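You operate a simulated robot arm through the tools that you are given. There is no shell and no other tool. Be economical: measure what you need, move in short steps, check, and stop when the job is done.

Carry out the task below with a simulated two-armed robot. There is one attempt and no reset: what you move stays moved.

TASK
Move the plug of the grey pump to the white socket.
Fine: grey socket off first, white socket on last; clamp the red end of the black hose tight on the outlet port; the pump stays off.
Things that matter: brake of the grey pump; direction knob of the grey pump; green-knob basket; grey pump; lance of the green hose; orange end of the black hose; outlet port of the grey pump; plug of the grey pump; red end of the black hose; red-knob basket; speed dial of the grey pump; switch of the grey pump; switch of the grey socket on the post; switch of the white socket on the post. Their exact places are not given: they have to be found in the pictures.

The check looks at the end state, three seconds after you hand in, the way a careful person would. Anything else that was tipped, shoved, dropped, spilled or broken makes it a failure.

THE ROBOT
Two 7-joint arms with two-finger parallel grippers on one trunk, on a base that drives. Base frame: it is fixed to the floor where the robot stands at the start and does not move with it; the origin is under the middle of the robot, x ahead of it, y to its left, z up. Readings come in m, rad, newtons and seconds.
The left shoulder is at the start at [0.05, 0.177, 1.054], the right one opposite. With the tool pointing down near the work surface each hand reaches from about 0.1 to 0.36 m from the robot's upright axis, wherever it stands, measured 20 degrees to its own side. Places, roughly: brake of the grey pump [0.2, -1, 0.3]; direction knob of the grey pump [0.5, -1.1, 0.5]; green-knob basket (7x6x12 cm) [0.3, -0.2, 0.4]; grey pump (68x37x59 cm) [0.5, -0.9, 0.3]; plug of the grey pump (8x5x8 cm) [0.5, 0, 0.7]; red-knob basket (7x6x12 cm) [0.4, 0, 0.4]; speed dial of the grey pump [0.4, -1.1, 0.5]; switch of the grey pump [0.3, -1.1, 0.5]; switch of the grey socket on the post [0.5, 0, 0.6]; switch of the white socket on the post [0.4, -0.3, 0.7]; white socket on the post [0.4, -0.3, 0.7]; wing nut of the inlet port of the grey pump [0.6, -0.6, 0.5]; wing nut of the strainer lid of the grey pump [0.4, -0.7, 0.4]. Payload 3.43 kg a hand.
The TCP of each hand is the grasp point between the finger pads, 0.034 m short of the fingertips. In the tool frame z runs along the fingers and y along their closing line. The gripper opens to 0.128 m. The fingers are 0.024 m wide and 0.012 m thick; the gripper's body (0.048 by 0.13 m) begins 0.096 m behind the TCP.
Orientation is told as [roll, pitch, yaw] about the base's x, y, z axes, in that order, counted from this pose: with the fingers straight down and closing along the base's y, the tool's x points along the base's -x, its y along +y and its z along -z.

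THE INTERFACE
- The arms move only by the tool apply_moves. It takes "left_increments", "right_increments" or both (then of equal length, played together; a hand with none holds still); each is a list of rows, each a list of 7 numbers: the turn, a rotation vector about the base's x, y, z in rad, then the shift along the base's x, y, z in m, then the closure, from 0 (fully open) to 1 (shut). In form: [[wx, wy, wz, tx, ty, tz, gripper], ...]. A call has 1 to 20 rows; each row shifts and turns the commanded pose from where the row before left it. Each row takes 0.2 s and may step no farther than 0.05 m and 0.15 rad from the row before; otherwise, or with a gripper value out of range, the whole call is refused. Where a pose cannot be reached the arm comes as near as it can. A force on the tool above 90 N (or 10 N above the force at the start of the call, whichever is more), or a blocked arm, ends the call early, and 0.2 s more pass. The fingers move at their own pace (about 0.108 m/s each) and stop on an object; they squeeze with about 36 N. The grip force told is the motor's: it shows also when the fingers shut on nothing. Time passes only in rows, and 0.2 s behind the last, so rows that do not move let the fingers close. It gives the time, the measured TCP pose, the force on the tool (base axes), the opening and the grip force at its end, in the units of the frame above (readings bear some noise), with the torque about the TCP (base axes, N m) and any sound that the robot's microphone picked up.
- Cameras (640 x 400 px; columns grow to the right, rows downward): "scene" is now at [0.1149, -0.052, 1.1948]; the picture's right is [-0.56, -0.83, 0.00], its down [-0.63, 0.42, -0.65] and it looks along [0.54, -0.36, -0.76] (base axes); focal length 214 px, centre (320, 200). "left" rides on the left gripper at [0.076, 0.011, -0.16] in its tool frame; the picture's right is [-0.15, 0.99, 0.00], its down [-0.88, -0.13, -0.46] and it looks along [-0.45, -0.07, 0.89] (tool axes); focal length 234 px, centre (320, 200). "right" rides on the right gripper at [0.076, -0.011, -0.16] in its tool frame; the picture's right is [0.15, 0.99, 0.00], its down [-0.88, 0.13, -0.46] and it looks along [-0.45, 0.07, 0.89] (tool axes); focal length 234 px, centre (320, 200).
- grab_frame(camera): a new picture of that camera. The clock stands still meanwhile.
- raise_lower(by): slides the trunk up (or, below 0, down) by that many m; the arms and the scene camera ride with it, the base frame stays. It gives what a move gives, with no picture.
- base_move(legs): drives the robot by 1 to 6 legs, each [ahead, turn to the left] in m and rad, along the robot's own axes; the way and the turn of a leg run together, so that a leg with both is an arc; at most 1.5 m and 3.142 rad a leg. The arms and the cameras ride along, it lands a little off, and it stops where it bumps. It gives what a move gives.
- pan_tilt(pan, tilt): turns the head with the scene camera to pan (to the left, within 1.396 rad either way) and tilt (down, from -0.506 to 1.204), counted from straight ahead of the robot. It gives what a move gives.
- probe_pixels(camera, pixels): there is no depth. For up to 12 entries [column, row, z] of the newest picture of that camera ("zoom" is the newest enlarged one), the place [x, y] in the base frame at which the ray of that pixel passes the height z, good to about 0.002 m, but the place of the scene camera against the robot may be out by one fixed shift of up to 0.025 m in any direction. The clock stands still meanwhile.
- enlarge(camera, box): a new picture of the part [left, top, right, bottom] of that camera's present view, enlarged. The clock stands still meanwhile.
- job_done(): hands the job in; it is judged then, once.

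Go step by step. Measure first, check grasps and placings, and put right what went wrong. The budget is 80 turns and 62 pictures, counting those below and the enlarged ones. Unless the task says otherwise, let go and move clear before handing in.

The tools are called after ">>>" as a command line: name --argument value ..., lists and objects as JSON in quotes. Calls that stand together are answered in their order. apply_moves: Moves the arms, as the interface text tells. Its arguments: {"type":"object","properties":{"left_increments":{"type":"array","items":{"type":"array","items":{"type":"number"}}},"right_increments":{"type":"array","items":{"type":"array","items":{"type":"number"}}}},"required":[]} The other tools are called the same way: raise_lower (by) slides the trunk up or down; base_move (legs) drives the base; pan_tilt (pan, tilt) turns the head that bears the scene camera; grab_frame (camera) takes a picture; probe_pixels (camera, pixels) gives the place at which the rays of pixels pass given heights; enlarge (camera, box) takes an enlarged picture of a part of a camera's view; job_done () hands the job in.

At the start:

```text
time: 0.0
left_eef_pos: [0.4373, -0.0583, 1.0389]
left_tcp_rot: [0.0, 0.001, 0.0]
left_ft_force: [-0.4, -1.0, 0.0]
left_torque: [-0.02, 0.01, 0.03]
left_gripper_width: 0.128
left_grip_force: 0.1
right_eef_pos: [0.2763, -0.4263, 1.061]
right_tcp_rot: [0.001, 0.0, -0.001]
right_ft_force: [-0.6, -0.6, 0.2]
right_torque: [-0.04, 0.01, 0.0]
right_gripper_width: 0.128
right_grip_force: 0.0
trunk travel left (down, up): [-0.225, 0.176]
robot x, y, heading: [-0.0004, 0.0032, 0.001]
head pan, tilt: [-0.59, 0.867]
```

scene: 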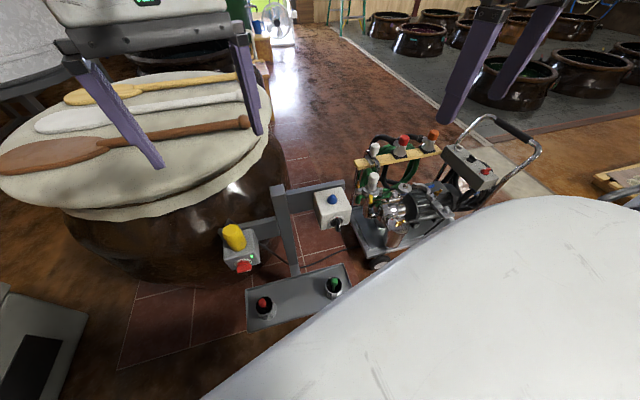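
right: 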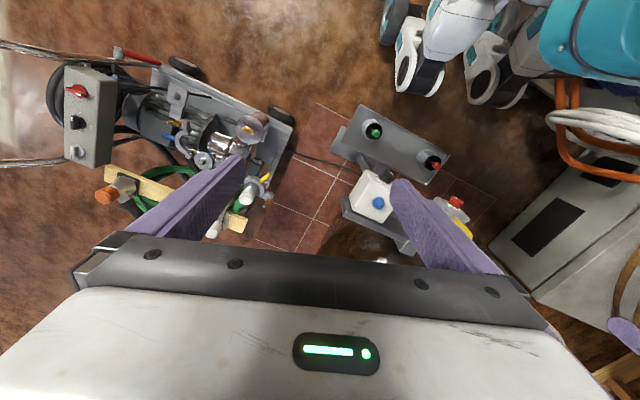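
left: 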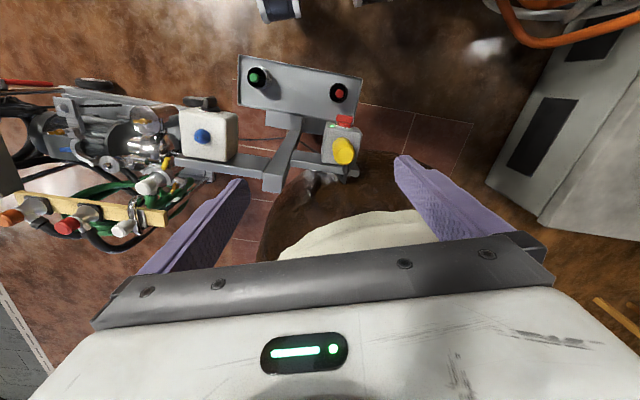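

The scene shows the post with the grey socket (yellow plug at px 234,237, red switch 244,266), the white socket (blue knob at 333,200, black switch 337,223) and the pump at 400,210. I'll enlarge these for detail.

>>> enlarge --camera "scene" --box '[210, 170, 370, 330]'

>>> enlarge --camera "scene" --box '[340, 110, 540, 270]'

>>> enlarge --camera "left" --box '[160, 40, 380, 200]'

>>> enlarge --camera "right" --box '[40, 40, 300, 250]'

```text
2.50 times, centred on (290, 250) of scene
```

zoom: 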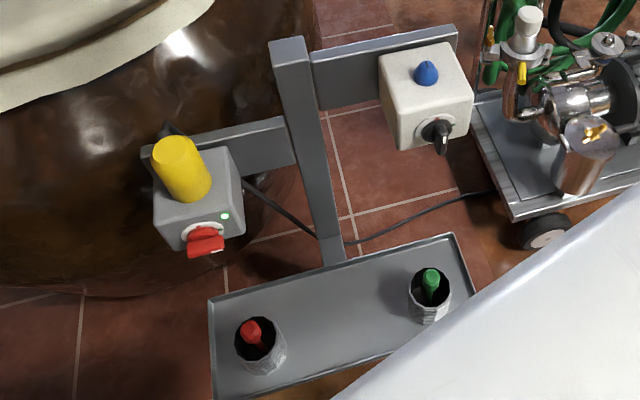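

```text
2.50 times, centred on (440, 190) of scene
```

zoom: 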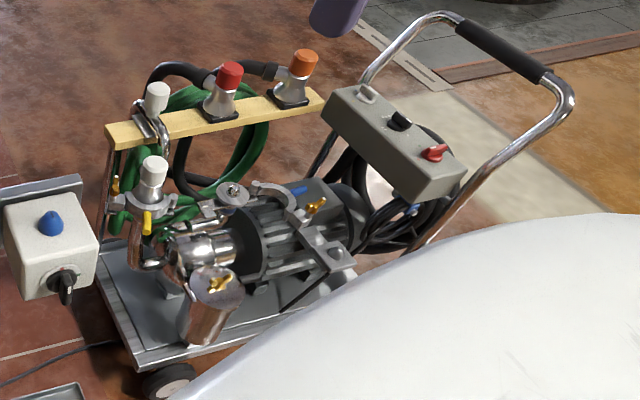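

```text
2.50 times, centred on (270, 120) of left
```

zoom: 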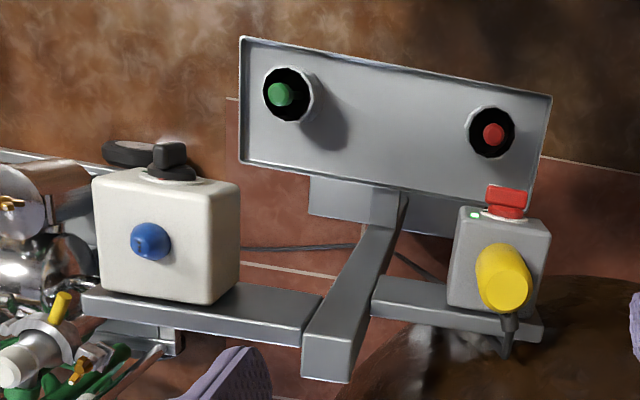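

```text
1.90 times, centred on (170, 145) of right
```

zoom: 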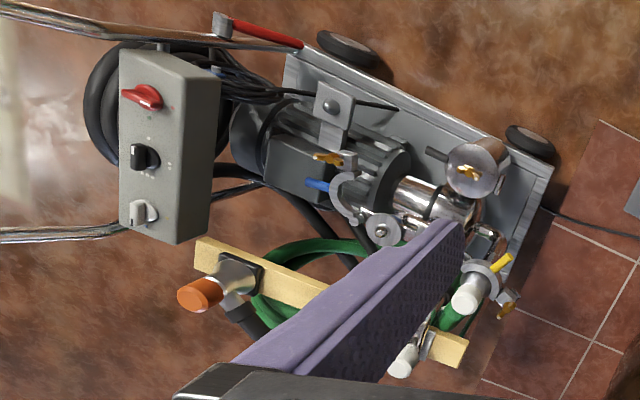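

The grey socket is live (green lamp lit, red lever), and the white one has a blue cap and a black rotary lever. I'll zoom tighter on the two switches and the outlet port.

>>> enlarge --camera "scene" --box '[215, 215, 271, 280]'

>>> enlarge --camera "scene" --box '[305, 180, 361, 240]'

>>> enlarge --camera "scene" --box '[350, 125, 450, 250]'

>>> enlarge --camera "left" --box '[310, 100, 370, 180]'

```text
6.15 times, centred on (243, 248) of scene
```

zoom: 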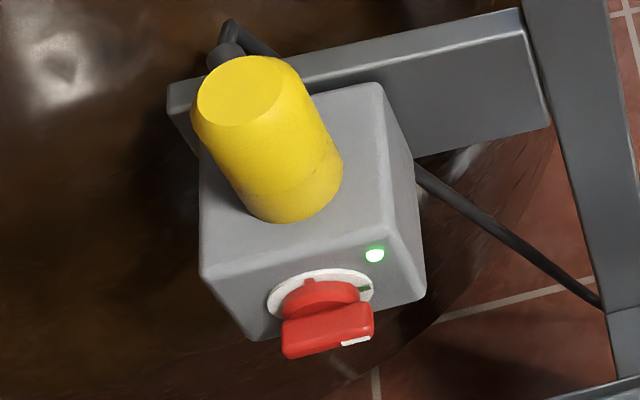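

```text
6.67 times, centred on (333, 210) of scene
```

zoom: 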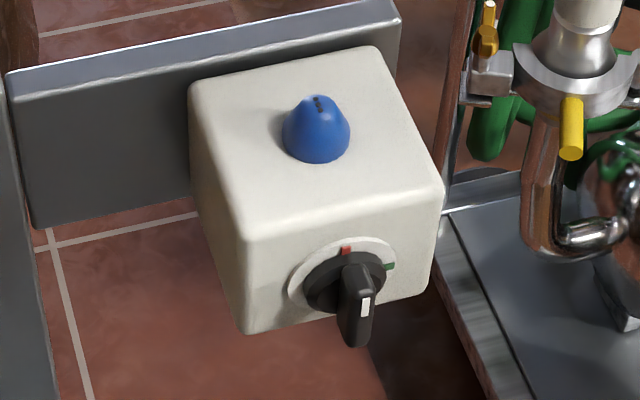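

```text
3.20 times, centred on (400, 188) of scene
```

zoom: 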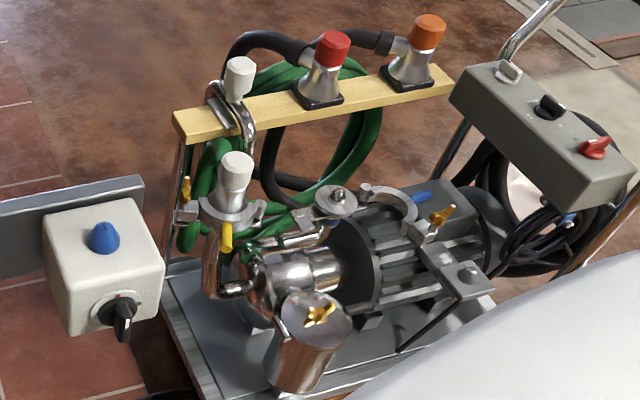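

```text
5.00 times, centred on (340, 140) of left
```

zoom: 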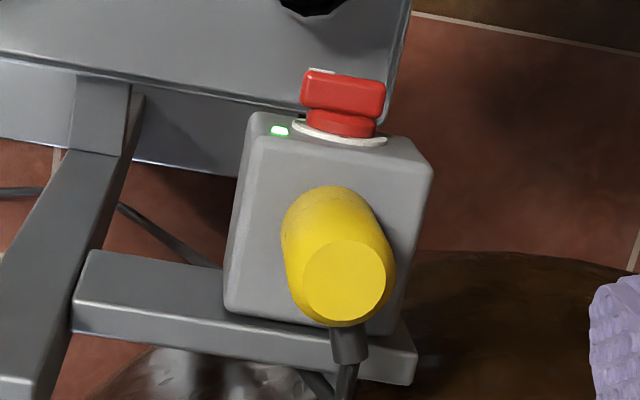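

The switch positions are clear: a lever with its mark at red (top) is off and at green (right) is on, so grey is on and white is off. I'll triangulate between the left and right hand cameras.

>>> enlarge --camera "right" --box '[330, 90, 490, 260]'

>>> probe_pixels --camera "left" --pixels '[[345, 156, 0.6], [345, 156, 0.8], [201.2, 136, 0.6], [201.2, 136, 0.8], [344.4, 118, 0.6], [344.4, 118, 0.8], [210, 102, 0.6], [210, 102, 0.8]]'

>>> probe_pixels --camera "right" --pixels '[[378, 203, 0.6], [378, 203, 0.8], [455, 202, 0.6], [455, 202, 0.8], [465, 231, 0.6], [465, 231, 0.8]]'

>>> probe_pixels --camera "scene" --pixels '[[333, 199, 0.6], [333, 199, 0.8], [232, 231, 0.6], [232, 231, 0.8], [244, 267, 0.6], [244, 267, 0.8], [337, 224, 0.6], [337, 224, 0.8]]'

```text
2.35 times, centred on (410, 175) of right
```

zoom: 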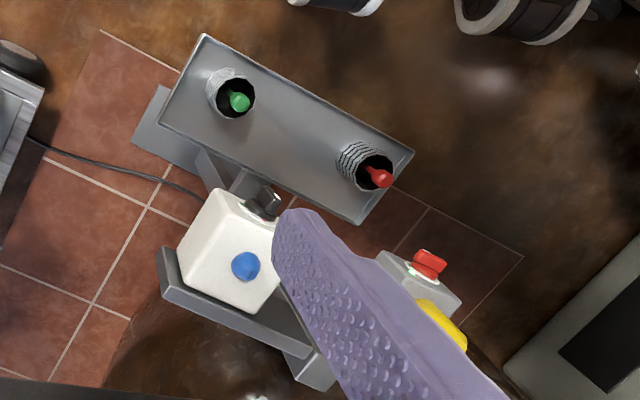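

```text
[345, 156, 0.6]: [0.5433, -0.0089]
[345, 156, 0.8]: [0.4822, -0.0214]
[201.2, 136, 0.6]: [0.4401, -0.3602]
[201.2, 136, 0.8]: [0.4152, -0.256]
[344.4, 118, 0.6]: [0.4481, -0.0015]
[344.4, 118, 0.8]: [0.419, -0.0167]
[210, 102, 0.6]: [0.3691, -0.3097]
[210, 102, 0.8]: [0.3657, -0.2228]
```

```text
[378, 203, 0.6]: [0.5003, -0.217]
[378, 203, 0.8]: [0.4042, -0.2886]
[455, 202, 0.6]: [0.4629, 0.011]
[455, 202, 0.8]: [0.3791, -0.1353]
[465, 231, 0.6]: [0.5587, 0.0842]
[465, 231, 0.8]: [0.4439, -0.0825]
```

```text
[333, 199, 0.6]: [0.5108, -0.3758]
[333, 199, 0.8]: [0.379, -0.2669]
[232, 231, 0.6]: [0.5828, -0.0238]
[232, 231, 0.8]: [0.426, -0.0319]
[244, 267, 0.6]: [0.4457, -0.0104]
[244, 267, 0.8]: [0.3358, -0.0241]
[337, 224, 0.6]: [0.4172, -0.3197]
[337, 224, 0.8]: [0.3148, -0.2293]
```

Triangulation puts the blue tip at about (0.421,-0.275,0.763), the yellow plug top at (0.51,-0.016,0.72) and the red lever at (0.443,-0.005,0.64). I'll bring the left hand closer with its fingers shut, for a better view of the grey box.

>>> apply_moves --left_increments '[[0, 0, 0, -0.024, 0.0145, -0.04, 1], [0, 0, 0, -0.024, 0.0145, -0.04, 1], [0, 0, 0, -0.024, 0.0145, -0.04, 1], [0, 0, 0, -0.024, 0.0145, -0.04, 1], [0, 0, 0, 0, 0, 0, 1]]'

>>> grab_frame --camera "left"

```text
time: 1.2
left_eef_pos: [0.3406, 0.0011, 0.8792]
left_tcp_rot: [0.0, 0.0, 0.001]
left_ft_force: [-0.7, 0.1, 0.2]
left_torque: [0.02, -0.02, 0.02]
left_gripper_width: 0.0
left_grip_force: 33.1
right_eef_pos: [0.2761, -0.4263, 1.061]
right_tcp_rot: [0.0, -0.001, -0.002]
right_ft_force: [-0.1, 0.0, 0.8]
right_torque: [-0.02, -0.01, -0.03]
right_gripper_width: 0.1281
right_grip_force: 0.0
trunk travel left (down, up): [-0.225, 0.176]
robot x, y, heading: [0.0017, 0.0001, -0.004]
head pan, tilt: [-0.59, 0.867]
```

```text
49 pictures are left
```

left: 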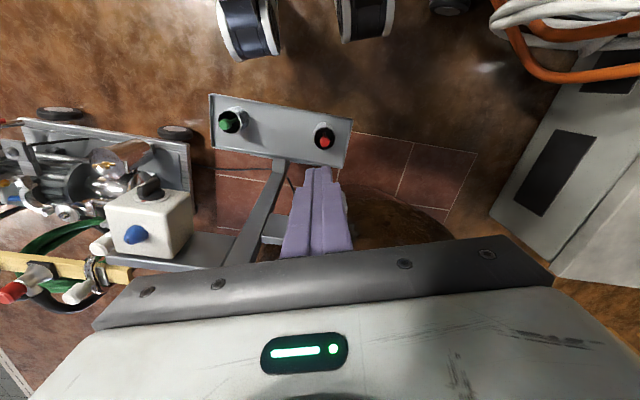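

The left camera's own fingers hide the grey box from here, but I can use the new view for the white box and the robot's clearance. I'll probe the wheels, the tray and the white switch.

>>> enlarge --camera "left" --box '[90, 160, 210, 280]'

>>> probe_pixels --camera "left" --pixels '[[250, 58, 0.0], [365, 38, 0.0], [210, 95, 0.3], [352, 118, 0.3], [345, 168, 0.3], [213, 150, 0.3]]'

>>> enlarge --camera "scene" --box '[200, 180, 360, 330]'

```text
3.33 times, centred on (150, 220) of left
```

zoom: 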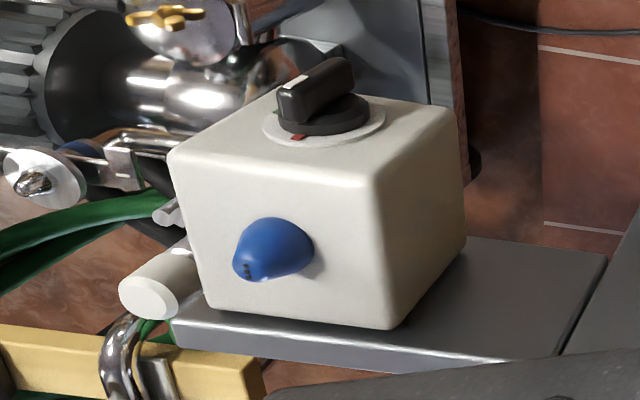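

```text
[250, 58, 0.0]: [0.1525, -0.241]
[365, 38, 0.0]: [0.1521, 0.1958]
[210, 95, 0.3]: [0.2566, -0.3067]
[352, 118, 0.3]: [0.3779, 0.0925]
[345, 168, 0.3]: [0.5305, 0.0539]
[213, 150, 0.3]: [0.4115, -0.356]
```

```text
2.67 times, centred on (280, 255) of scene
```

zoom: 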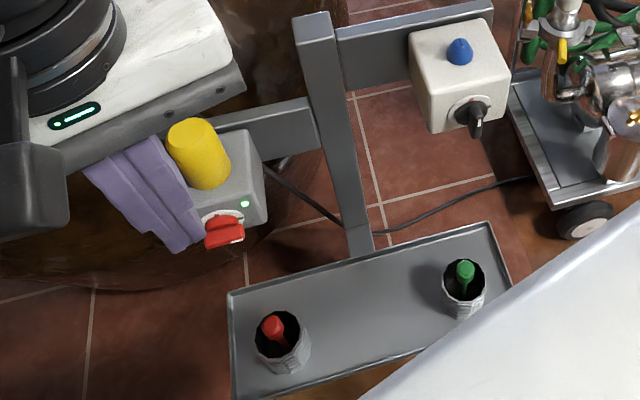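

The white lever's mark points at red, so it is off. I'll calibrate the scene camera's shift from the left fingertips in the zoomed picture (about 170,243, at z 0.845) and probe the grey box features.

>>> enlarge --camera "scene" --box '[210, 210, 290, 290]'

>>> probe_pixels --camera "scene" --pixels '[[223.7, 271, 0.845], [217.4, 265, 0.845], [228, 274, 0.845], [333, 197, 0.755], [317, 192, 0.755], [331, 214, 0.755]]'

```text
5.00 times, centred on (250, 250) of scene
```

zoom: 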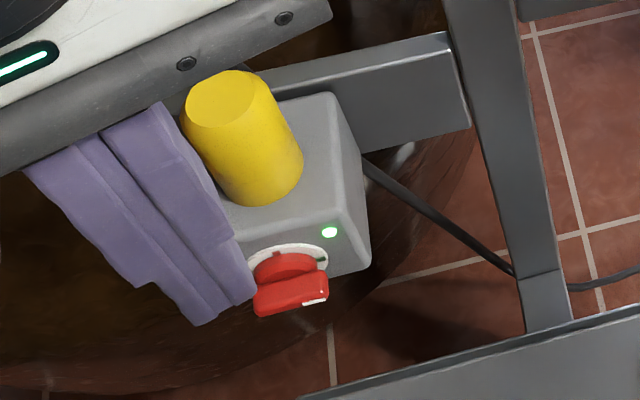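

```text
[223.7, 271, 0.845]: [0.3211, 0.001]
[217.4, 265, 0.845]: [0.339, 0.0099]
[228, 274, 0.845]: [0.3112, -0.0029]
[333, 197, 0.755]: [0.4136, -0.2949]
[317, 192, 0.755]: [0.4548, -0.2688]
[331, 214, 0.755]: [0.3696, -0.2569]
```

The grey lever is at about (0.445,-0.005,0.625), and the post frame is yawed about -15.5° (tray edges). I'll place the shut left fingers above the lever's left end, yawed to match, then check.

>>> apply_moves --left_increments '[[0, 0, -0.0675, 0.0265, 0.005, -0.03, 1], [0, 0, -0.0675, 0.0265, 0.005, -0.035, 1], [0, 0, -0.0675, 0.0265, 0.005, -0.035, 1], [0, 0, -0.0675, 0.0265, 0.005, -0.035, 1], [0, 0, 0, 0, 0, 0, 1]]'

>>> enlarge --camera "scene" --box '[210, 210, 290, 290]'

>>> grab_frame --camera "left"

```text
time: 2.4
left_eef_pos: [0.4459, 0.0175, 0.7422]
left_tcp_rot: [-0.001, 0.0, -0.271]
left_ft_force: [0.3, -0.3, -0.1]
left_torque: [0.0, 0.0, -0.04]
left_gripper_width: 0.0
left_grip_force: 32.8
right_eef_pos: [0.2774, -0.4268, 1.0606]
right_tcp_rot: [0.0, 0.001, 0.0]
right_ft_force: [0.1, 1.2, 0.2]
right_torque: [-0.02, 0.03, -0.01]
right_gripper_width: 0.128
right_grip_force: 0.1
trunk travel left (down, up): [-0.225, 0.176]
robot x, y, heading: [-0.0012, 0.0032, 0.001]
head pan, tilt: [-0.59, 0.867]
```

```text
5.00 times, centred on (250, 250) of scene
```

zoom: 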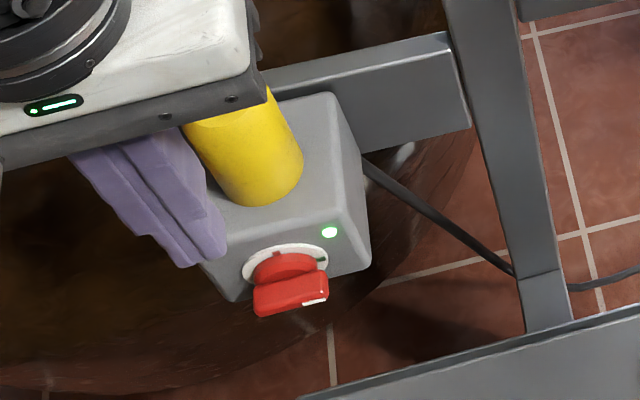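

```text
44 pictures are left
```

left: 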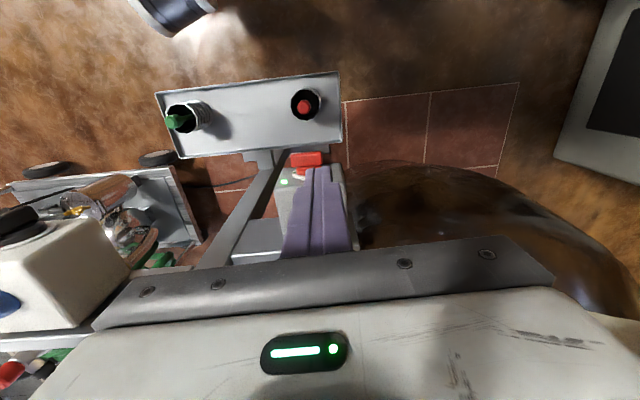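

The lever's left end lies just under the fingers (lever centre px 305,158 in the left view gives x≈0.445, y≈-0.003). I'll back off 6 mm in x and press down on the left end.

>>> apply_moves --left_increments '[[0, 0, 0, -0.006, 0, 0, 1], [0, 0, 0, 0, 0, -0.02, 1], [0, 0, 0, 0, 0, -0.02, 1], [0, 0, 0, 0, 0, -0.015, 1], [0, 0, 0, 0, 0, -0.01, 1], [0, 0, 0, 0, 0, -0.01, 1], [0, 0, 0, 0, 0, -0.01, 1], [0, 0, 0, 0, 0, -0.01, 1], [0, 0, 0, 0, 0, -0.008, 1]]'

>>> enlarge --camera "scene" --box '[210, 210, 290, 290]'

```text
time: 4.4
left_eef_pos: [0.4414, 0.0207, 0.6401]
left_tcp_rot: [0.0, 0.0, -0.268]
left_ft_force: [0.7, 0.6, -0.1]
left_torque: [-0.06, -0.02, 0.0]
left_gripper_width: 0.0002
left_grip_force: 32.5
right_eef_pos: [0.2746, -0.4268, 1.0603]
right_tcp_rot: [-0.001, 0.0, -0.001]
right_ft_force: [0.0, 0.4, -0.3]
right_torque: [-0.02, 0.01, 0.0]
right_gripper_width: 0.1278
right_grip_force: 0.0
trunk travel left (down, up): [-0.225, 0.176]
robot x, y, heading: [0.0008, -0.0018, -0.002]
head pan, tilt: [-0.59, 0.867]
```

```text
5.00 times, centred on (250, 250) of scene
```

zoom: 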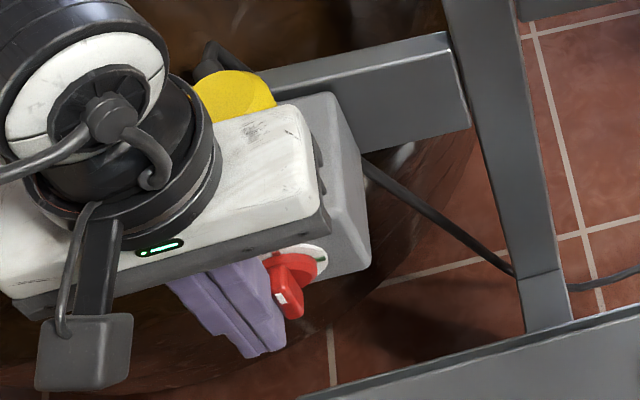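

The lever has swung towards upright with no residual force. I'll retreat the hand and check.

>>> apply_moves --left_increments '[[0, 0, 0, 0, 0.012, 0, 1], [0, 0, 0, 0, 0, 0.04, 1], [0, 0, 0, -0.01, 0, 0.04, 0], [0, 0, 0, -0.03, 0.01, 0.04, 0], [0, 0, 0, -0.04, 0.02, 0.04, 0], [0, 0, 0, -0.04, 0.03, 0.02, 0]]'

>>> enlarge --camera "scene" --box '[210, 210, 290, 290]'

```text
refused: row 4 steps farther than a row can; nothing moved
```

```text
5.00 times, centred on (250, 250) of scene
```

zoom: 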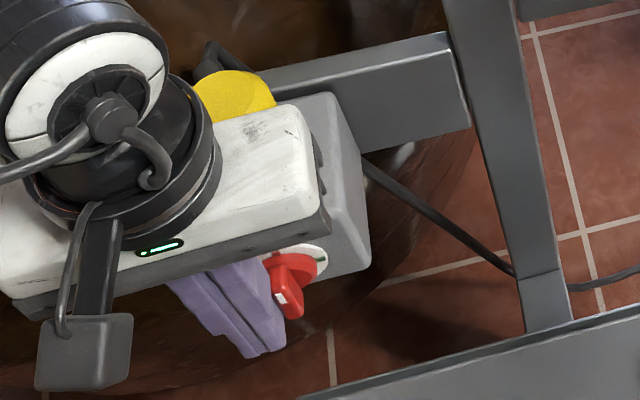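

A row was too long; I'll repeat it with shorter steps.

>>> apply_moves --left_increments '[[0, 0, 0, 0, 0.012, 0, 1], [0, 0, 0, 0, 0, 0.04, 1], [0, 0, 0, 0, 0, 0.045, 1], [0, 0, 0, -0.02, 0.01, 0.04, 0], [0, 0, 0, -0.03, 0.02, 0.03, 0], [0, 0, 0, -0.03, 0.02, 0.03, 0]]'

>>> enlarge --camera "scene" --box '[210, 210, 290, 290]'

>>> grab_frame --camera "left"

```text
time: 5.8
left_eef_pos: [0.3588, 0.0833, 0.8257]
left_tcp_rot: [0.0, -0.001, -0.27]
left_ft_force: [0.2, -0.5, 0.3]
left_torque: [0.01, 0.0, 0.02]
left_gripper_width: 0.128
left_grip_force: 0.0
right_eef_pos: [0.2757, -0.4275, 1.0595]
right_tcp_rot: [0.0, 0.0, 0.001]
right_ft_force: [0.3, 0.4, -0.9]
right_torque: [0.04, -0.02, -0.02]
right_gripper_width: 0.1281
right_grip_force: 0.0
trunk travel left (down, up): [-0.225, 0.176]
robot x, y, heading: [0.0027, -0.0004, -0.002]
head pan, tilt: [-0.59, 0.867]
```

```text
5.00 times, centred on (250, 250) of scene
```

zoom: 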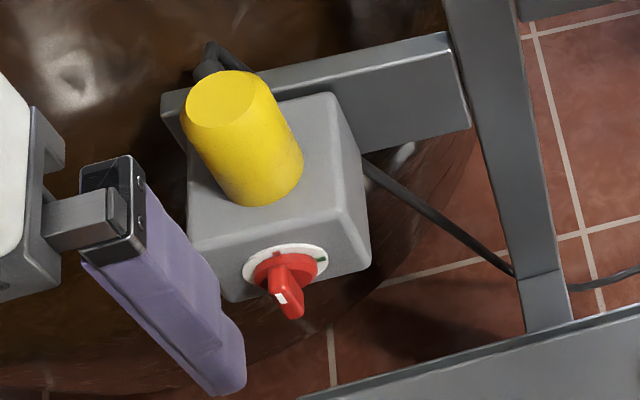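

```text
40 pictures are left
```

left: 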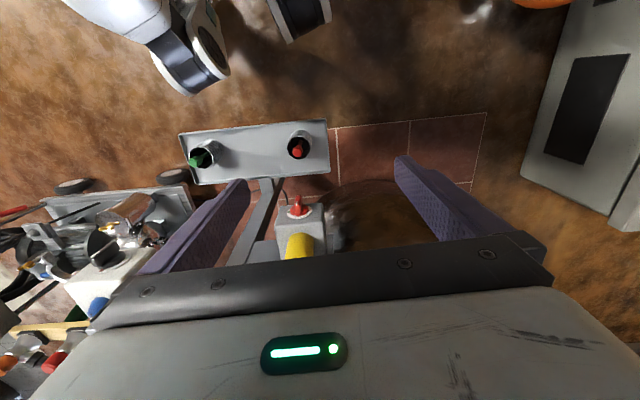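

The lamp is out and the lever points at the red mark, so the grey socket is off. Next I'll measure the plug from the left camera.

>>> enlarge --camera "left" --box '[250, 180, 350, 280]'

```text
4.00 times, centred on (300, 230) of left
```

zoom: 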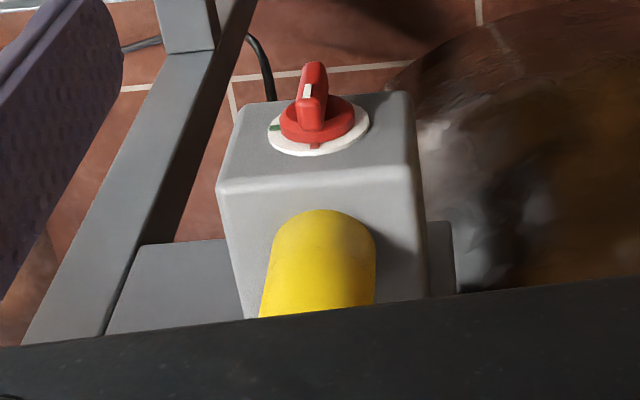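

Triangulation puts the grey box top at z≈0.663 and the plug axis at (0.507,-0.019). I'll move above it with the fingers partly open, then lower around it.

>>> apply_moves --left_increments '[[0, 0, 0, 0.037, -0.0255, 0, 0.25], [0, 0, 0, 0.037, -0.0255, 0, 0.25], [0, 0, 0, 0.037, -0.0255, 0, 0.25], [0, 0, 0, 0.037, -0.0255, 0, 0.25], [0, 0, 0, 0, 0, -0.03, 0.25], [0, 0, 0, 0, 0, -0.02, 0.25], [0, 0, 0, 0, 0, 0, 0.25]]'

>>> enlarge --camera "scene" --box '[190, 190, 290, 290]'

>>> enlarge --camera "left" --box '[220, 120, 420, 270]'

```text
time: 7.4
left_eef_pos: [0.507, -0.0201, 0.7748]
left_tcp_rot: [-0.001, 0.0, -0.27]
left_ft_force: [0.0, 0.5, -0.9]
left_torque: [-0.03, 0.0, 0.01]
left_gripper_width: 0.0961
left_grip_force: 0.0
right_eef_pos: [0.276, -0.4253, 1.0613]
right_tcp_rot: [-0.001, 0.001, 0.001]
right_ft_force: [0.8, 0.0, -0.6]
right_torque: [0.03, -0.02, 0.03]
right_gripper_width: 0.1281
right_grip_force: 0.2
trunk travel left (down, up): [-0.225, 0.176]
robot x, y, heading: [0.0005, 0.0004, -0.001]
head pan, tilt: [-0.59, 0.867]
```

```text
4.00 times, centred on (240, 240) of scene
```

zoom: 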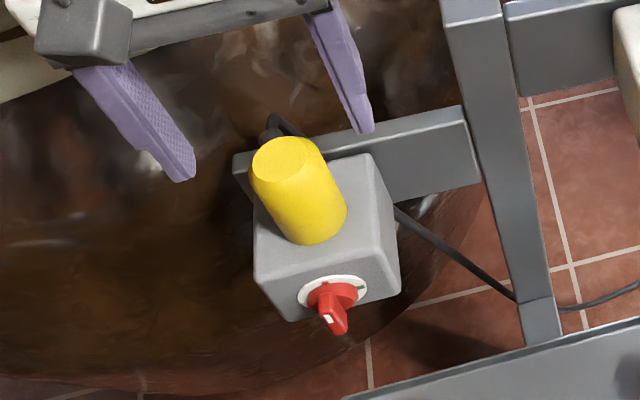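

```text
2.67 times, centred on (320, 195) of left
```

zoom: 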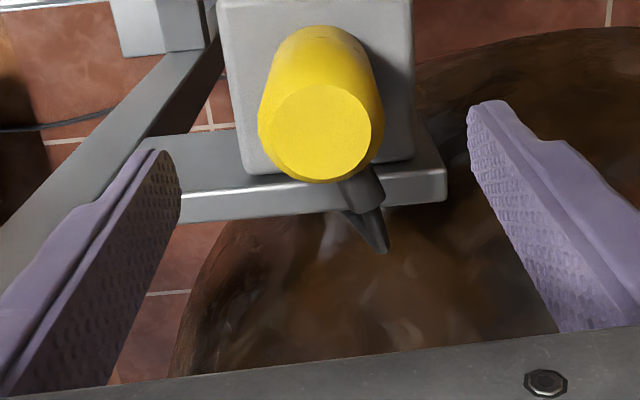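

The fingers straddle the plug centred on it, with its top at about (0.505,-0.022). I'll descend 62 mm and close.

>>> apply_moves --left_increments '[[0, 0, 0, 0, 0, -0.03, 0.25], [0, 0, 0, 0, 0, -0.02, 0.25], [0, 0, 0, 0, 0, -0.012, 0.25], [0, 0, 0, 0, 0, 0, 0.5], [0, 0, 0, 0, 0, 0, 0.9], [0, 0, 0, 0, 0, 0, 1], [0, 0, 0, 0, 0, 0, 1]]'

>>> enlarge --camera "left" --box '[220, 120, 420, 270]'

```text
time: 9.0
left_eef_pos: [0.5064, -0.0199, 0.7124]
left_tcp_rot: [0.001, -0.001, -0.268]
left_ft_force: [-0.2, -0.3, 0.1]
left_torque: [0.05, -0.02, 0.0]
left_gripper_width: 0.0436
left_grip_force: 35.7
right_eef_pos: [0.2763, -0.4267, 1.0605]
right_tcp_rot: [-0.001, 0.0, 0.002]
right_ft_force: [0.0, 0.1, 0.1]
right_torque: [0.01, 0.03, 0.01]
right_gripper_width: 0.128
right_grip_force: 0.1
trunk travel left (down, up): [-0.225, 0.176]
robot x, y, heading: [0.0008, -0.0003, 0.001]
head pan, tilt: [-0.59, 0.867]
```

```text
2.67 times, centred on (320, 195) of left
```

zoom: 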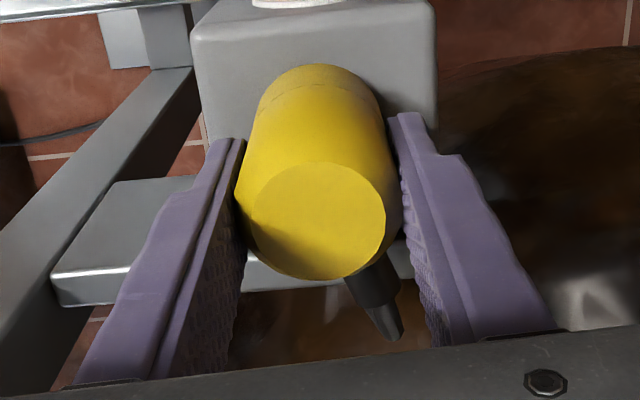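

The grip is solid at 43.6 mm. I'll pull straight up and watch the force.

>>> apply_moves --left_increments '[[0, 0, 0, 0, 0, 0.01, 1], [0, 0, 0, 0, 0, 0.015, 1], [0, 0, 0, 0, 0, 0.02, 1], [0, 0, 0, 0, 0, 0.03, 1], [0, 0, 0, 0, 0, 0.03, 1]]'

>>> grab_frame --camera "scene"

```text
time: 10.2
left_eef_pos: [0.5084, -0.0222, 0.8173]
left_tcp_rot: [0.001, 0.0, -0.268]
left_ft_force: [-1.0, 0.7, -1.0]
left_torque: [0.0, 0.02, 0.01]
left_gripper_width: 0.0437
left_grip_force: 35.6
right_eef_pos: [0.2763, -0.4267, 1.0599]
right_tcp_rot: [0.0, 0.0, -0.001]
right_ft_force: [-1.1, -0.1, -0.8]
right_torque: [-0.01, 0.02, -0.02]
right_gripper_width: 0.1279
right_grip_force: 0.0
trunk travel left (down, up): [-0.225, 0.176]
robot x, y, heading: [-0.0003, -0.0019, 0.002]
head pan, tilt: [-0.59, 0.867]
```

```text
35 pictures are left
```

scene: 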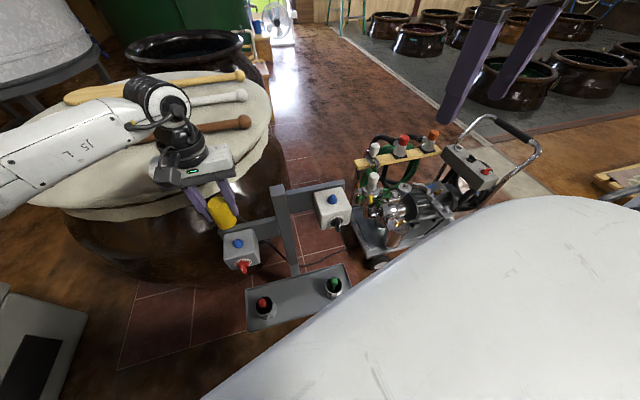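

The plug is off and the grey socket has the same blue peg, so the plug simply sits over a peg. I'll zoom to measure the offset between the two pegs.

>>> enlarge --camera "scene" --box '[205, 170, 365, 290]'

>>> grab_frame --camera "left"

```text
3.33 times, centred on (285, 230) of scene
```

zoom: 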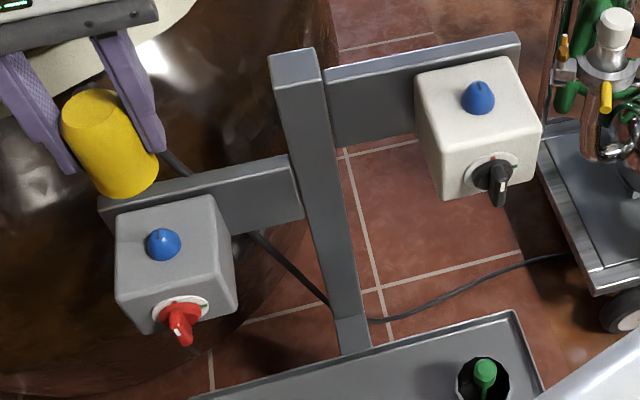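

```text
33 pictures are left
```

left: 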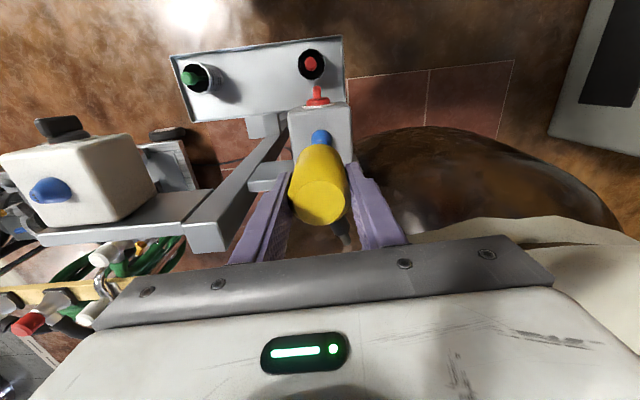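

Both pegs are visible at their bases (zoom 164,252 grey; 479,103 white). I'll probe these in the scene picture and use the known plug position as the calibration.

>>> probe_pixels --camera "scene" --pixels '[[238.2, 245.6, 0.663], [332.7, 200.9, 0.735], [332.7, 200.9, 0.755], [332.7, 200.9, 0.775]]'

>>> enlarge --camera "left" --box '[0, 100, 160, 260]'

>>> enlarge --camera "right" --box '[320, 150, 440, 260]'

```text
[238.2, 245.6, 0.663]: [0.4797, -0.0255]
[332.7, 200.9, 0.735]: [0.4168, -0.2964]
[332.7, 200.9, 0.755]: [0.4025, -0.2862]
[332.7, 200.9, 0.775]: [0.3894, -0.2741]
```

```text
2.50 times, centred on (80, 180) of left
```

zoom: 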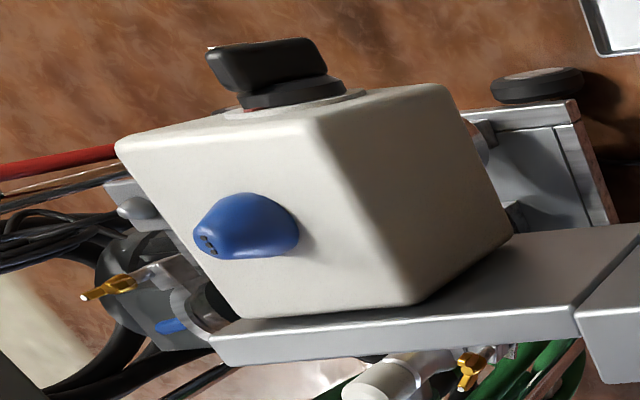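

```text
3.64 times, centred on (380, 205) of right
```

zoom: 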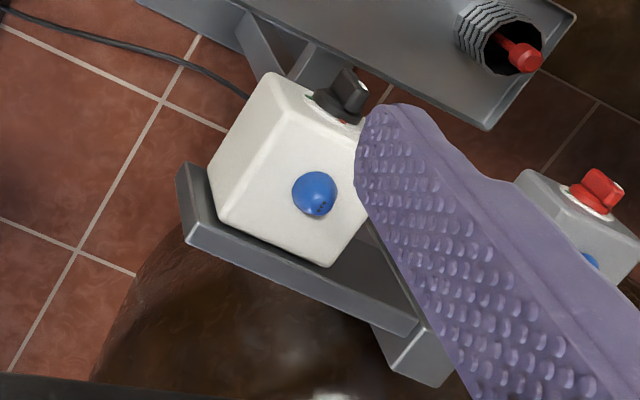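

The white peg base is at about (0.421,-0.276,0.759), so the grey-to-white shift is (-0.085,-0.256,+0.096) with the same orientation. I'll raise the plug, clear the right hand aside and carry the plug above the white peg.

>>> apply_moves --left_increments '[[0, 0, 0, 0, 0, 0.04, 1], [0, 0, 0, 0, 0, 0.04, 1], [0, 0, 0, -0.0144, -0.0423, 0, 1], [0, 0, 0, -0.0144, -0.0423, 0, 1], [0, 0, 0, -0.0144, -0.0423, 0, 1], [0, 0, 0, -0.0144, -0.0423, 0, 1], [0, 0, 0, -0.0144, -0.0423, 0, 1], [0, 0, 0, -0.0144, -0.0423, 0, 1], [0, 0, 0, 0, 0, 0, 1]]' --right_increments '[[0, 0, 0, -0.01, -0.03, 0.02, 0], [0, 0, 0, -0.01, -0.03, 0.02, 0], [0, 0, 0, -0.01, -0.03, 0, 0], [0, 0, 0, -0.01, -0.03, 0, 0], [0, 0, 0, 0, -0.03, 0, 0], [0, 0, 0, 0, 0, 0, 0], [0, 0, 0, 0, 0, 0, 0], [0, 0, 0, 0, 0, 0, 0], [0, 0, 0, 0, 0, 0, 0]]'

>>> enlarge --camera "scene" --box '[270, 140, 390, 260]'

>>> enlarge --camera "left" --box '[220, 100, 420, 270]'

```text
time: 12.4
left_eef_pos: [0.4808, -0.1417, 0.8998]
left_tcp_rot: [-0.011, -0.001, -0.204]
left_ft_force: [-0.3, -0.1, -1.4]
left_torque: [-0.02, 0.0, 0.0]
left_gripper_width: 0.0438
left_grip_force: 36.5
left hand out of reach, approached as far as the arm can: row 6, 7, 8
right_eef_pos: [0.2528, -0.5029, 1.0757]
right_tcp_rot: [-0.001, 0.0, -0.001]
right_ft_force: [0.1, -0.7, -0.6]
right_torque: [-0.01, 0.04, -0.03]
right_gripper_width: 0.1279
right_grip_force: 0.2
right hand out of reach, approached as far as the arm can: row 3, 4, 5
trunk travel left (down, up): [-0.225, 0.176]
robot x, y, heading: [0.0015, -0.002, -0.001]
head pan, tilt: [-0.59, 0.867]
stopped in row 9 (left hand): the arm was blocked; the commanded pose is now the measured one
```

```text
3.33 times, centred on (330, 200) of scene
```

zoom: 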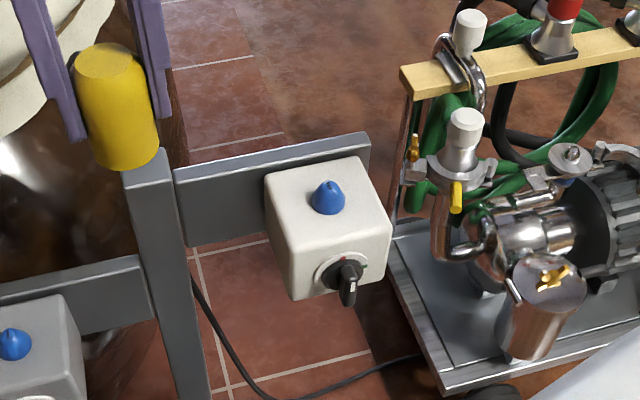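

```text
2.35 times, centred on (320, 185) of left
```

zoom: 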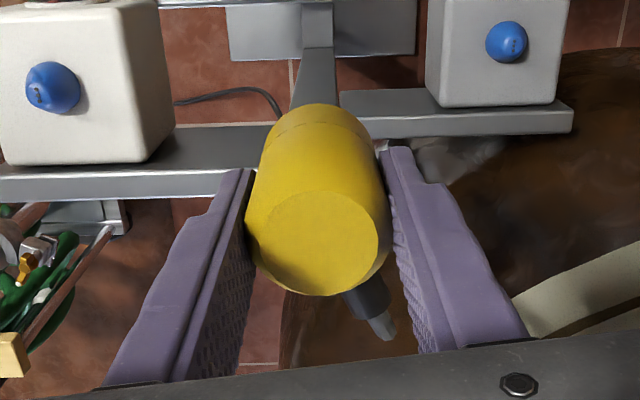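

The left arm is at its reach limit. I'll turn the base right by 0.5 rad; the plug rides at z≈0.85, clear of everything, and the peg then sits straight ahead of the left hand.

>>> base_move --legs '[[0, -0.5]]'

>>> pan_tilt --pan -0.1 --tilt 0.867

>>> grab_frame --camera "scene"

```text
time: 14.2
left_eef_pos: [0.3519, -0.3573, 0.9016]
left_tcp_rot: [-0.014, -0.001, -0.708]
left_ft_force: [0.0, 0.4, -2.3]
left_torque: [0.02, -0.02, 0.02]
left_gripper_width: 0.0439
left_grip_force: 36.1
right_eef_pos: [-0.0216, -0.5631, 1.0741]
right_tcp_rot: [0.0, 0.0, -0.505]
right_ft_force: [0.2, -0.5, 0.4]
right_torque: [0.02, -0.01, 0.0]
right_gripper_width: 0.1281
right_grip_force: 0.1
trunk travel left (down, up): [-0.225, 0.176]
robot x, y, heading: [0.0011, 0.0004, -0.496]
head pan, tilt: [-0.59, 0.867]
```

```text
time: 15.2
left_eef_pos: [0.3544, -0.3563, 0.9007]
left_tcp_rot: [-0.012, 0.001, -0.704]
left_ft_force: [0.0, 0.0, -1.5]
left_torque: [0.0, 0.0, -0.01]
left_gripper_width: 0.0438
left_grip_force: 35.9
right_eef_pos: [-0.02, -0.5634, 1.0747]
right_tcp_rot: [0.0, 0.0, -0.505]
right_ft_force: [0.2, -0.2, -0.2]
right_torque: [-0.01, 0.01, 0.01]
right_gripper_width: 0.1282
right_grip_force: 0.1
trunk travel left (down, up): [-0.225, 0.176]
robot x, y, heading: [-0.0025, 0.0015, -0.501]
head pan, tilt: [-0.099, 0.867]
```

```text
28 pictures are left
```

scene: 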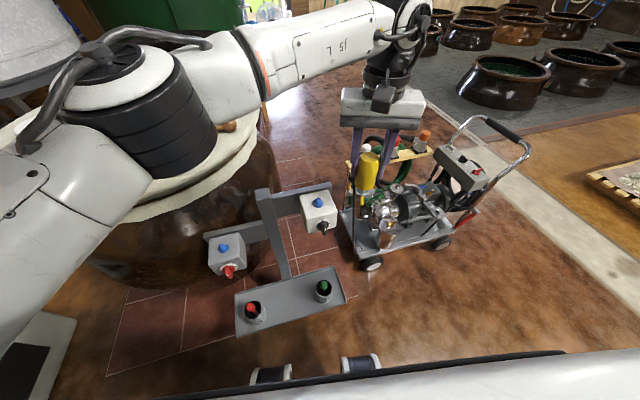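

The turn went well with the plug still held (43.8 mm). I'll bring the plug over the white peg and restore yaw -0.268.

>>> apply_moves --left_increments '[[0.006, 0, 0.146, 0.023, 0.027, 0, 1], [0.006, 0, 0.146, 0.023, 0.027, 0, 1], [0, 0, 0.145, 0.022, 0.027, 0, 1], [0, 0, 0, 0, 0, -0.015, 1], [0, 0, 0, 0, 0, 0, 1]]'

>>> enlarge --camera "scene" --box '[270, 130, 370, 250]'

>>> enlarge --camera "left" --box '[220, 80, 420, 250]'

```text
time: 16.4
left_eef_pos: [0.4191, -0.2756, 0.8869]
left_tcp_rot: [-0.002, 0.007, -0.268]
left_ft_force: [0.9, 0.0, -1.4]
left_torque: [0.01, -0.01, 0.05]
left_gripper_width: 0.0438
left_grip_force: 36.0
right_eef_pos: [-0.0208, -0.563, 1.0746]
right_tcp_rot: [0.001, 0.0, -0.505]
right_ft_force: [-0.8, -0.1, -0.3]
right_torque: [0.05, -0.03, -0.01]
right_gripper_width: 0.1281
right_grip_force: 0.0
trunk travel left (down, up): [-0.225, 0.176]
robot x, y, heading: [0.0018, -0.0002, -0.497]
head pan, tilt: [-0.099, 0.867]
```

```text
3.33 times, centred on (320, 190) of scene
```

zoom: 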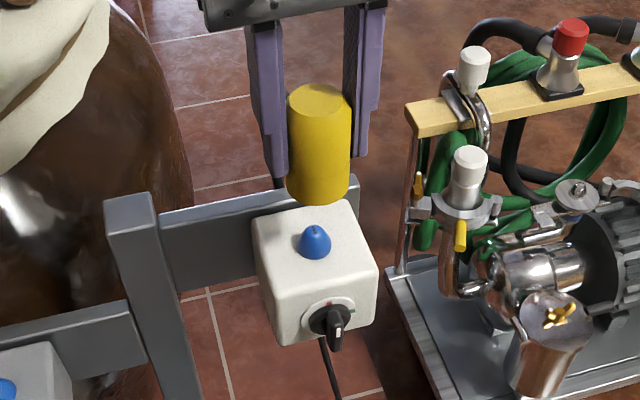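

```text
2.35 times, centred on (320, 165) of left
```

zoom: 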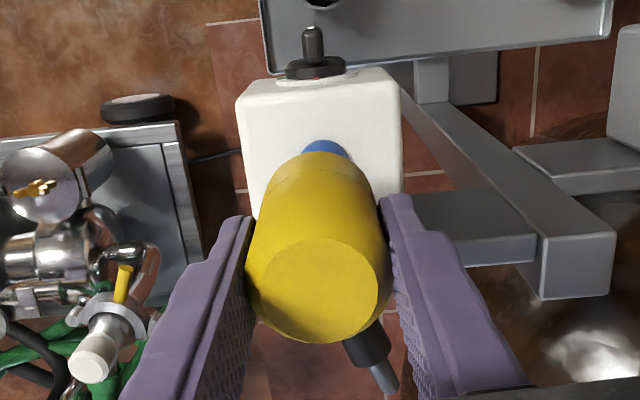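

The plug lines up over the peg within a few mm (peg edge at px 322,140 against an expected 320,138). I'll nudge +3 mm in x and descend gently.

>>> apply_moves --left_increments '[[0, -0.007, 0, 0.003, 0.001, -0.02, 1], [0, 0, 0, 0, 0, -0.02, 1], [0, 0, 0, 0, 0, -0.012, 1], [0, 0, 0, 0, 0, -0.006, 1]]'

>>> enlarge --camera "scene" --box '[290, 150, 350, 230]'

```text
time: 17.4
left_eef_pos: [0.4231, -0.2741, 0.8279]
left_tcp_rot: [-0.001, -0.002, -0.271]
left_ft_force: [-0.9, 0.4, -0.9]
left_torque: [0.01, 0.01, 0.0]
left_gripper_width: 0.0438
left_grip_force: 36.6
right_eef_pos: [-0.0202, -0.5623, 1.0754]
right_tcp_rot: [0.0, -0.001, -0.504]
right_ft_force: [-0.1, -0.3, 0.4]
right_torque: [0.01, 0.03, 0.0]
right_gripper_width: 0.1279
right_grip_force: 0.0
trunk travel left (down, up): [-0.225, 0.176]
robot x, y, heading: [0.0003, -0.0031, -0.501]
head pan, tilt: [-0.099, 0.867]
```

```text
5.00 times, centred on (320, 190) of scene
```

zoom: 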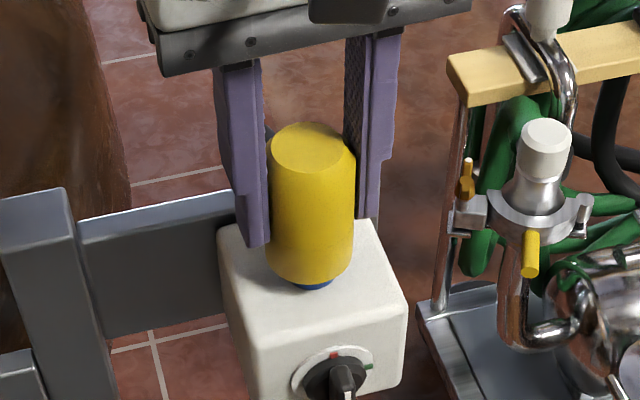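

The plug has slid over the peg with no force, and a sliver of blue is still showing. I'll keep lowering to contact.

>>> apply_moves --left_increments '[[0, 0, 0, 0, 0, -0.006, 1], [0, 0, 0, 0, 0, -0.006, 1], [0, 0, 0, 0, 0, -0.005, 1], [0, 0, 0, 0, 0, -0.004, 1], [0, 0, 0, 0, 0, -0.003, 1]]'

```text
time: 18.6
left_eef_pos: [0.4239, -0.2742, 0.8086]
left_tcp_rot: [-0.006, -0.008, -0.268]
left_ft_force: [1.7, 1.9, 33.3]
left_torque: [0.3, 0.01, 0.06]
left_gripper_width: 0.0442
left_grip_force: 35.5
right_eef_pos: [-0.0214, -0.5609, 1.077]
right_tcp_rot: [-0.001, -0.004, -0.506]
right_ft_force: [0.0, 0.2, -0.2]
right_torque: [0.02, 0.0, 0.01]
right_gripper_width: 0.1279
right_grip_force: 0.1
trunk travel left (down, up): [-0.225, 0.176]
robot x, y, heading: [-0.0035, 0.0021, -0.502]
head pan, tilt: [-0.099, 0.867]
```

It seated at z=0.8086 with 33 N of reaction, as predicted. I'll release, rise and look.

>>> apply_moves --left_increments '[[0, 0, 0, 0, 0, 0, 0.3], [0, 0, 0, 0, 0, 0, 0.3], [0, 0, 0, 0, 0, 0.04, 0.3], [0, 0, 0, 0, 0, 0.045, 0.3], [0, 0, 0, 0, 0, 0.045, 0.3]]'

>>> enlarge --camera "scene" --box '[290, 150, 350, 230]'

```text
time: 19.8
left_eef_pos: [0.4214, -0.2768, 0.934]
left_tcp_rot: [0.0, -0.002, -0.269]
left_ft_force: [0.2, -0.2, 0.1]
left_torque: [0.0, 0.0, 0.0]
left_gripper_width: 0.0896
left_grip_force: 0.0
right_eef_pos: [-0.0204, -0.5621, 1.0738]
right_tcp_rot: [0.001, -0.001, -0.504]
right_ft_force: [-0.6, -0.4, 0.3]
right_torque: [-0.01, 0.04, -0.04]
right_gripper_width: 0.1279
right_grip_force: 0.0
trunk travel left (down, up): [-0.225, 0.176]
robot x, y, heading: [-0.0018, 0.0015, -0.501]
head pan, tilt: [-0.099, 0.867]
```

```text
5.00 times, centred on (320, 190) of scene
```

zoom: 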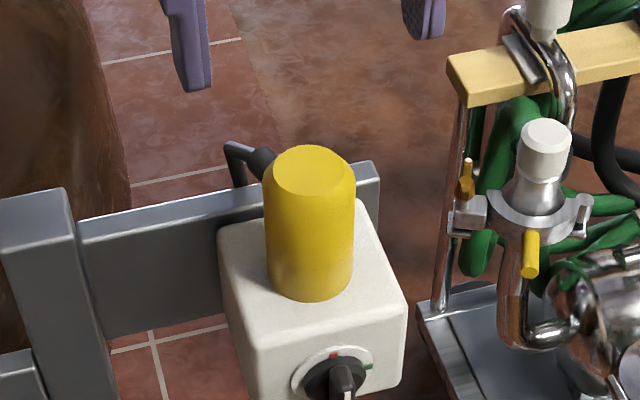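

The plug is fully seated. The red end is at about (0.616,-0.829,0.635) and the outlet at about (0.514,-0.813,0.42), with the pump parallel to the post frame, so I'll drive round to face the pump's side, keeping clear of the tray and brake.

>>> base_move --legs '[[0, -1.266], [0.806, 0], [0, 1.476], [0.12, 0]]'

>>> pan_tilt --pan 0.15 --tilt 0.8

>>> grab_frame --camera "scene"

```text
time: 31.7
left_eef_pos: [0.4029, -1.0374, 0.9335]
left_tcp_rot: [0.0, 0.0, -0.097]
left_ft_force: [0.1, 0.9, 0.4]
left_torque: [0.02, 0.01, 0.01]
left_gripper_width: 0.0896
left_grip_force: 0.1
right_eef_pos: [0.0161, -1.3972, 1.0749]
right_tcp_rot: [-0.001, 0.001, -0.33]
right_ft_force: [0.9, -0.5, 0.7]
right_torque: [-0.01, 0.05, -0.02]
right_gripper_width: 0.1278
right_grip_force: 0.0
trunk travel left (down, up): [-0.225, 0.176]
robot x, y, heading: [-0.0606, -0.841, -0.328]
head pan, tilt: [-0.099, 0.867]
```

```text
time: 32.5
left_eef_pos: [0.4031, -1.0393, 0.9343]
left_tcp_rot: [0.0, 0.0, -0.098]
left_ft_force: [-0.1, 0.1, -0.2]
left_torque: [-0.02, 0.0, 0.02]
left_gripper_width: 0.0893
left_grip_force: 0.1
right_eef_pos: [0.0145, -1.3966, 1.075]
right_tcp_rot: [-0.001, -0.002, -0.331]
right_ft_force: [-0.4, -0.6, 1.0]
right_torque: [0.02, 0.01, -0.02]
right_gripper_width: 0.1278
right_grip_force: 0.0
trunk travel left (down, up): [-0.225, 0.176]
robot x, y, heading: [-0.062, -0.8345, -0.328]
head pan, tilt: [0.15, 0.799]
```

```text
23 pictures are left
```

scene: 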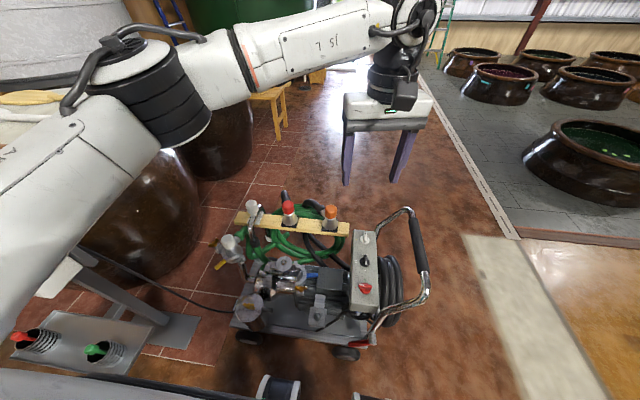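

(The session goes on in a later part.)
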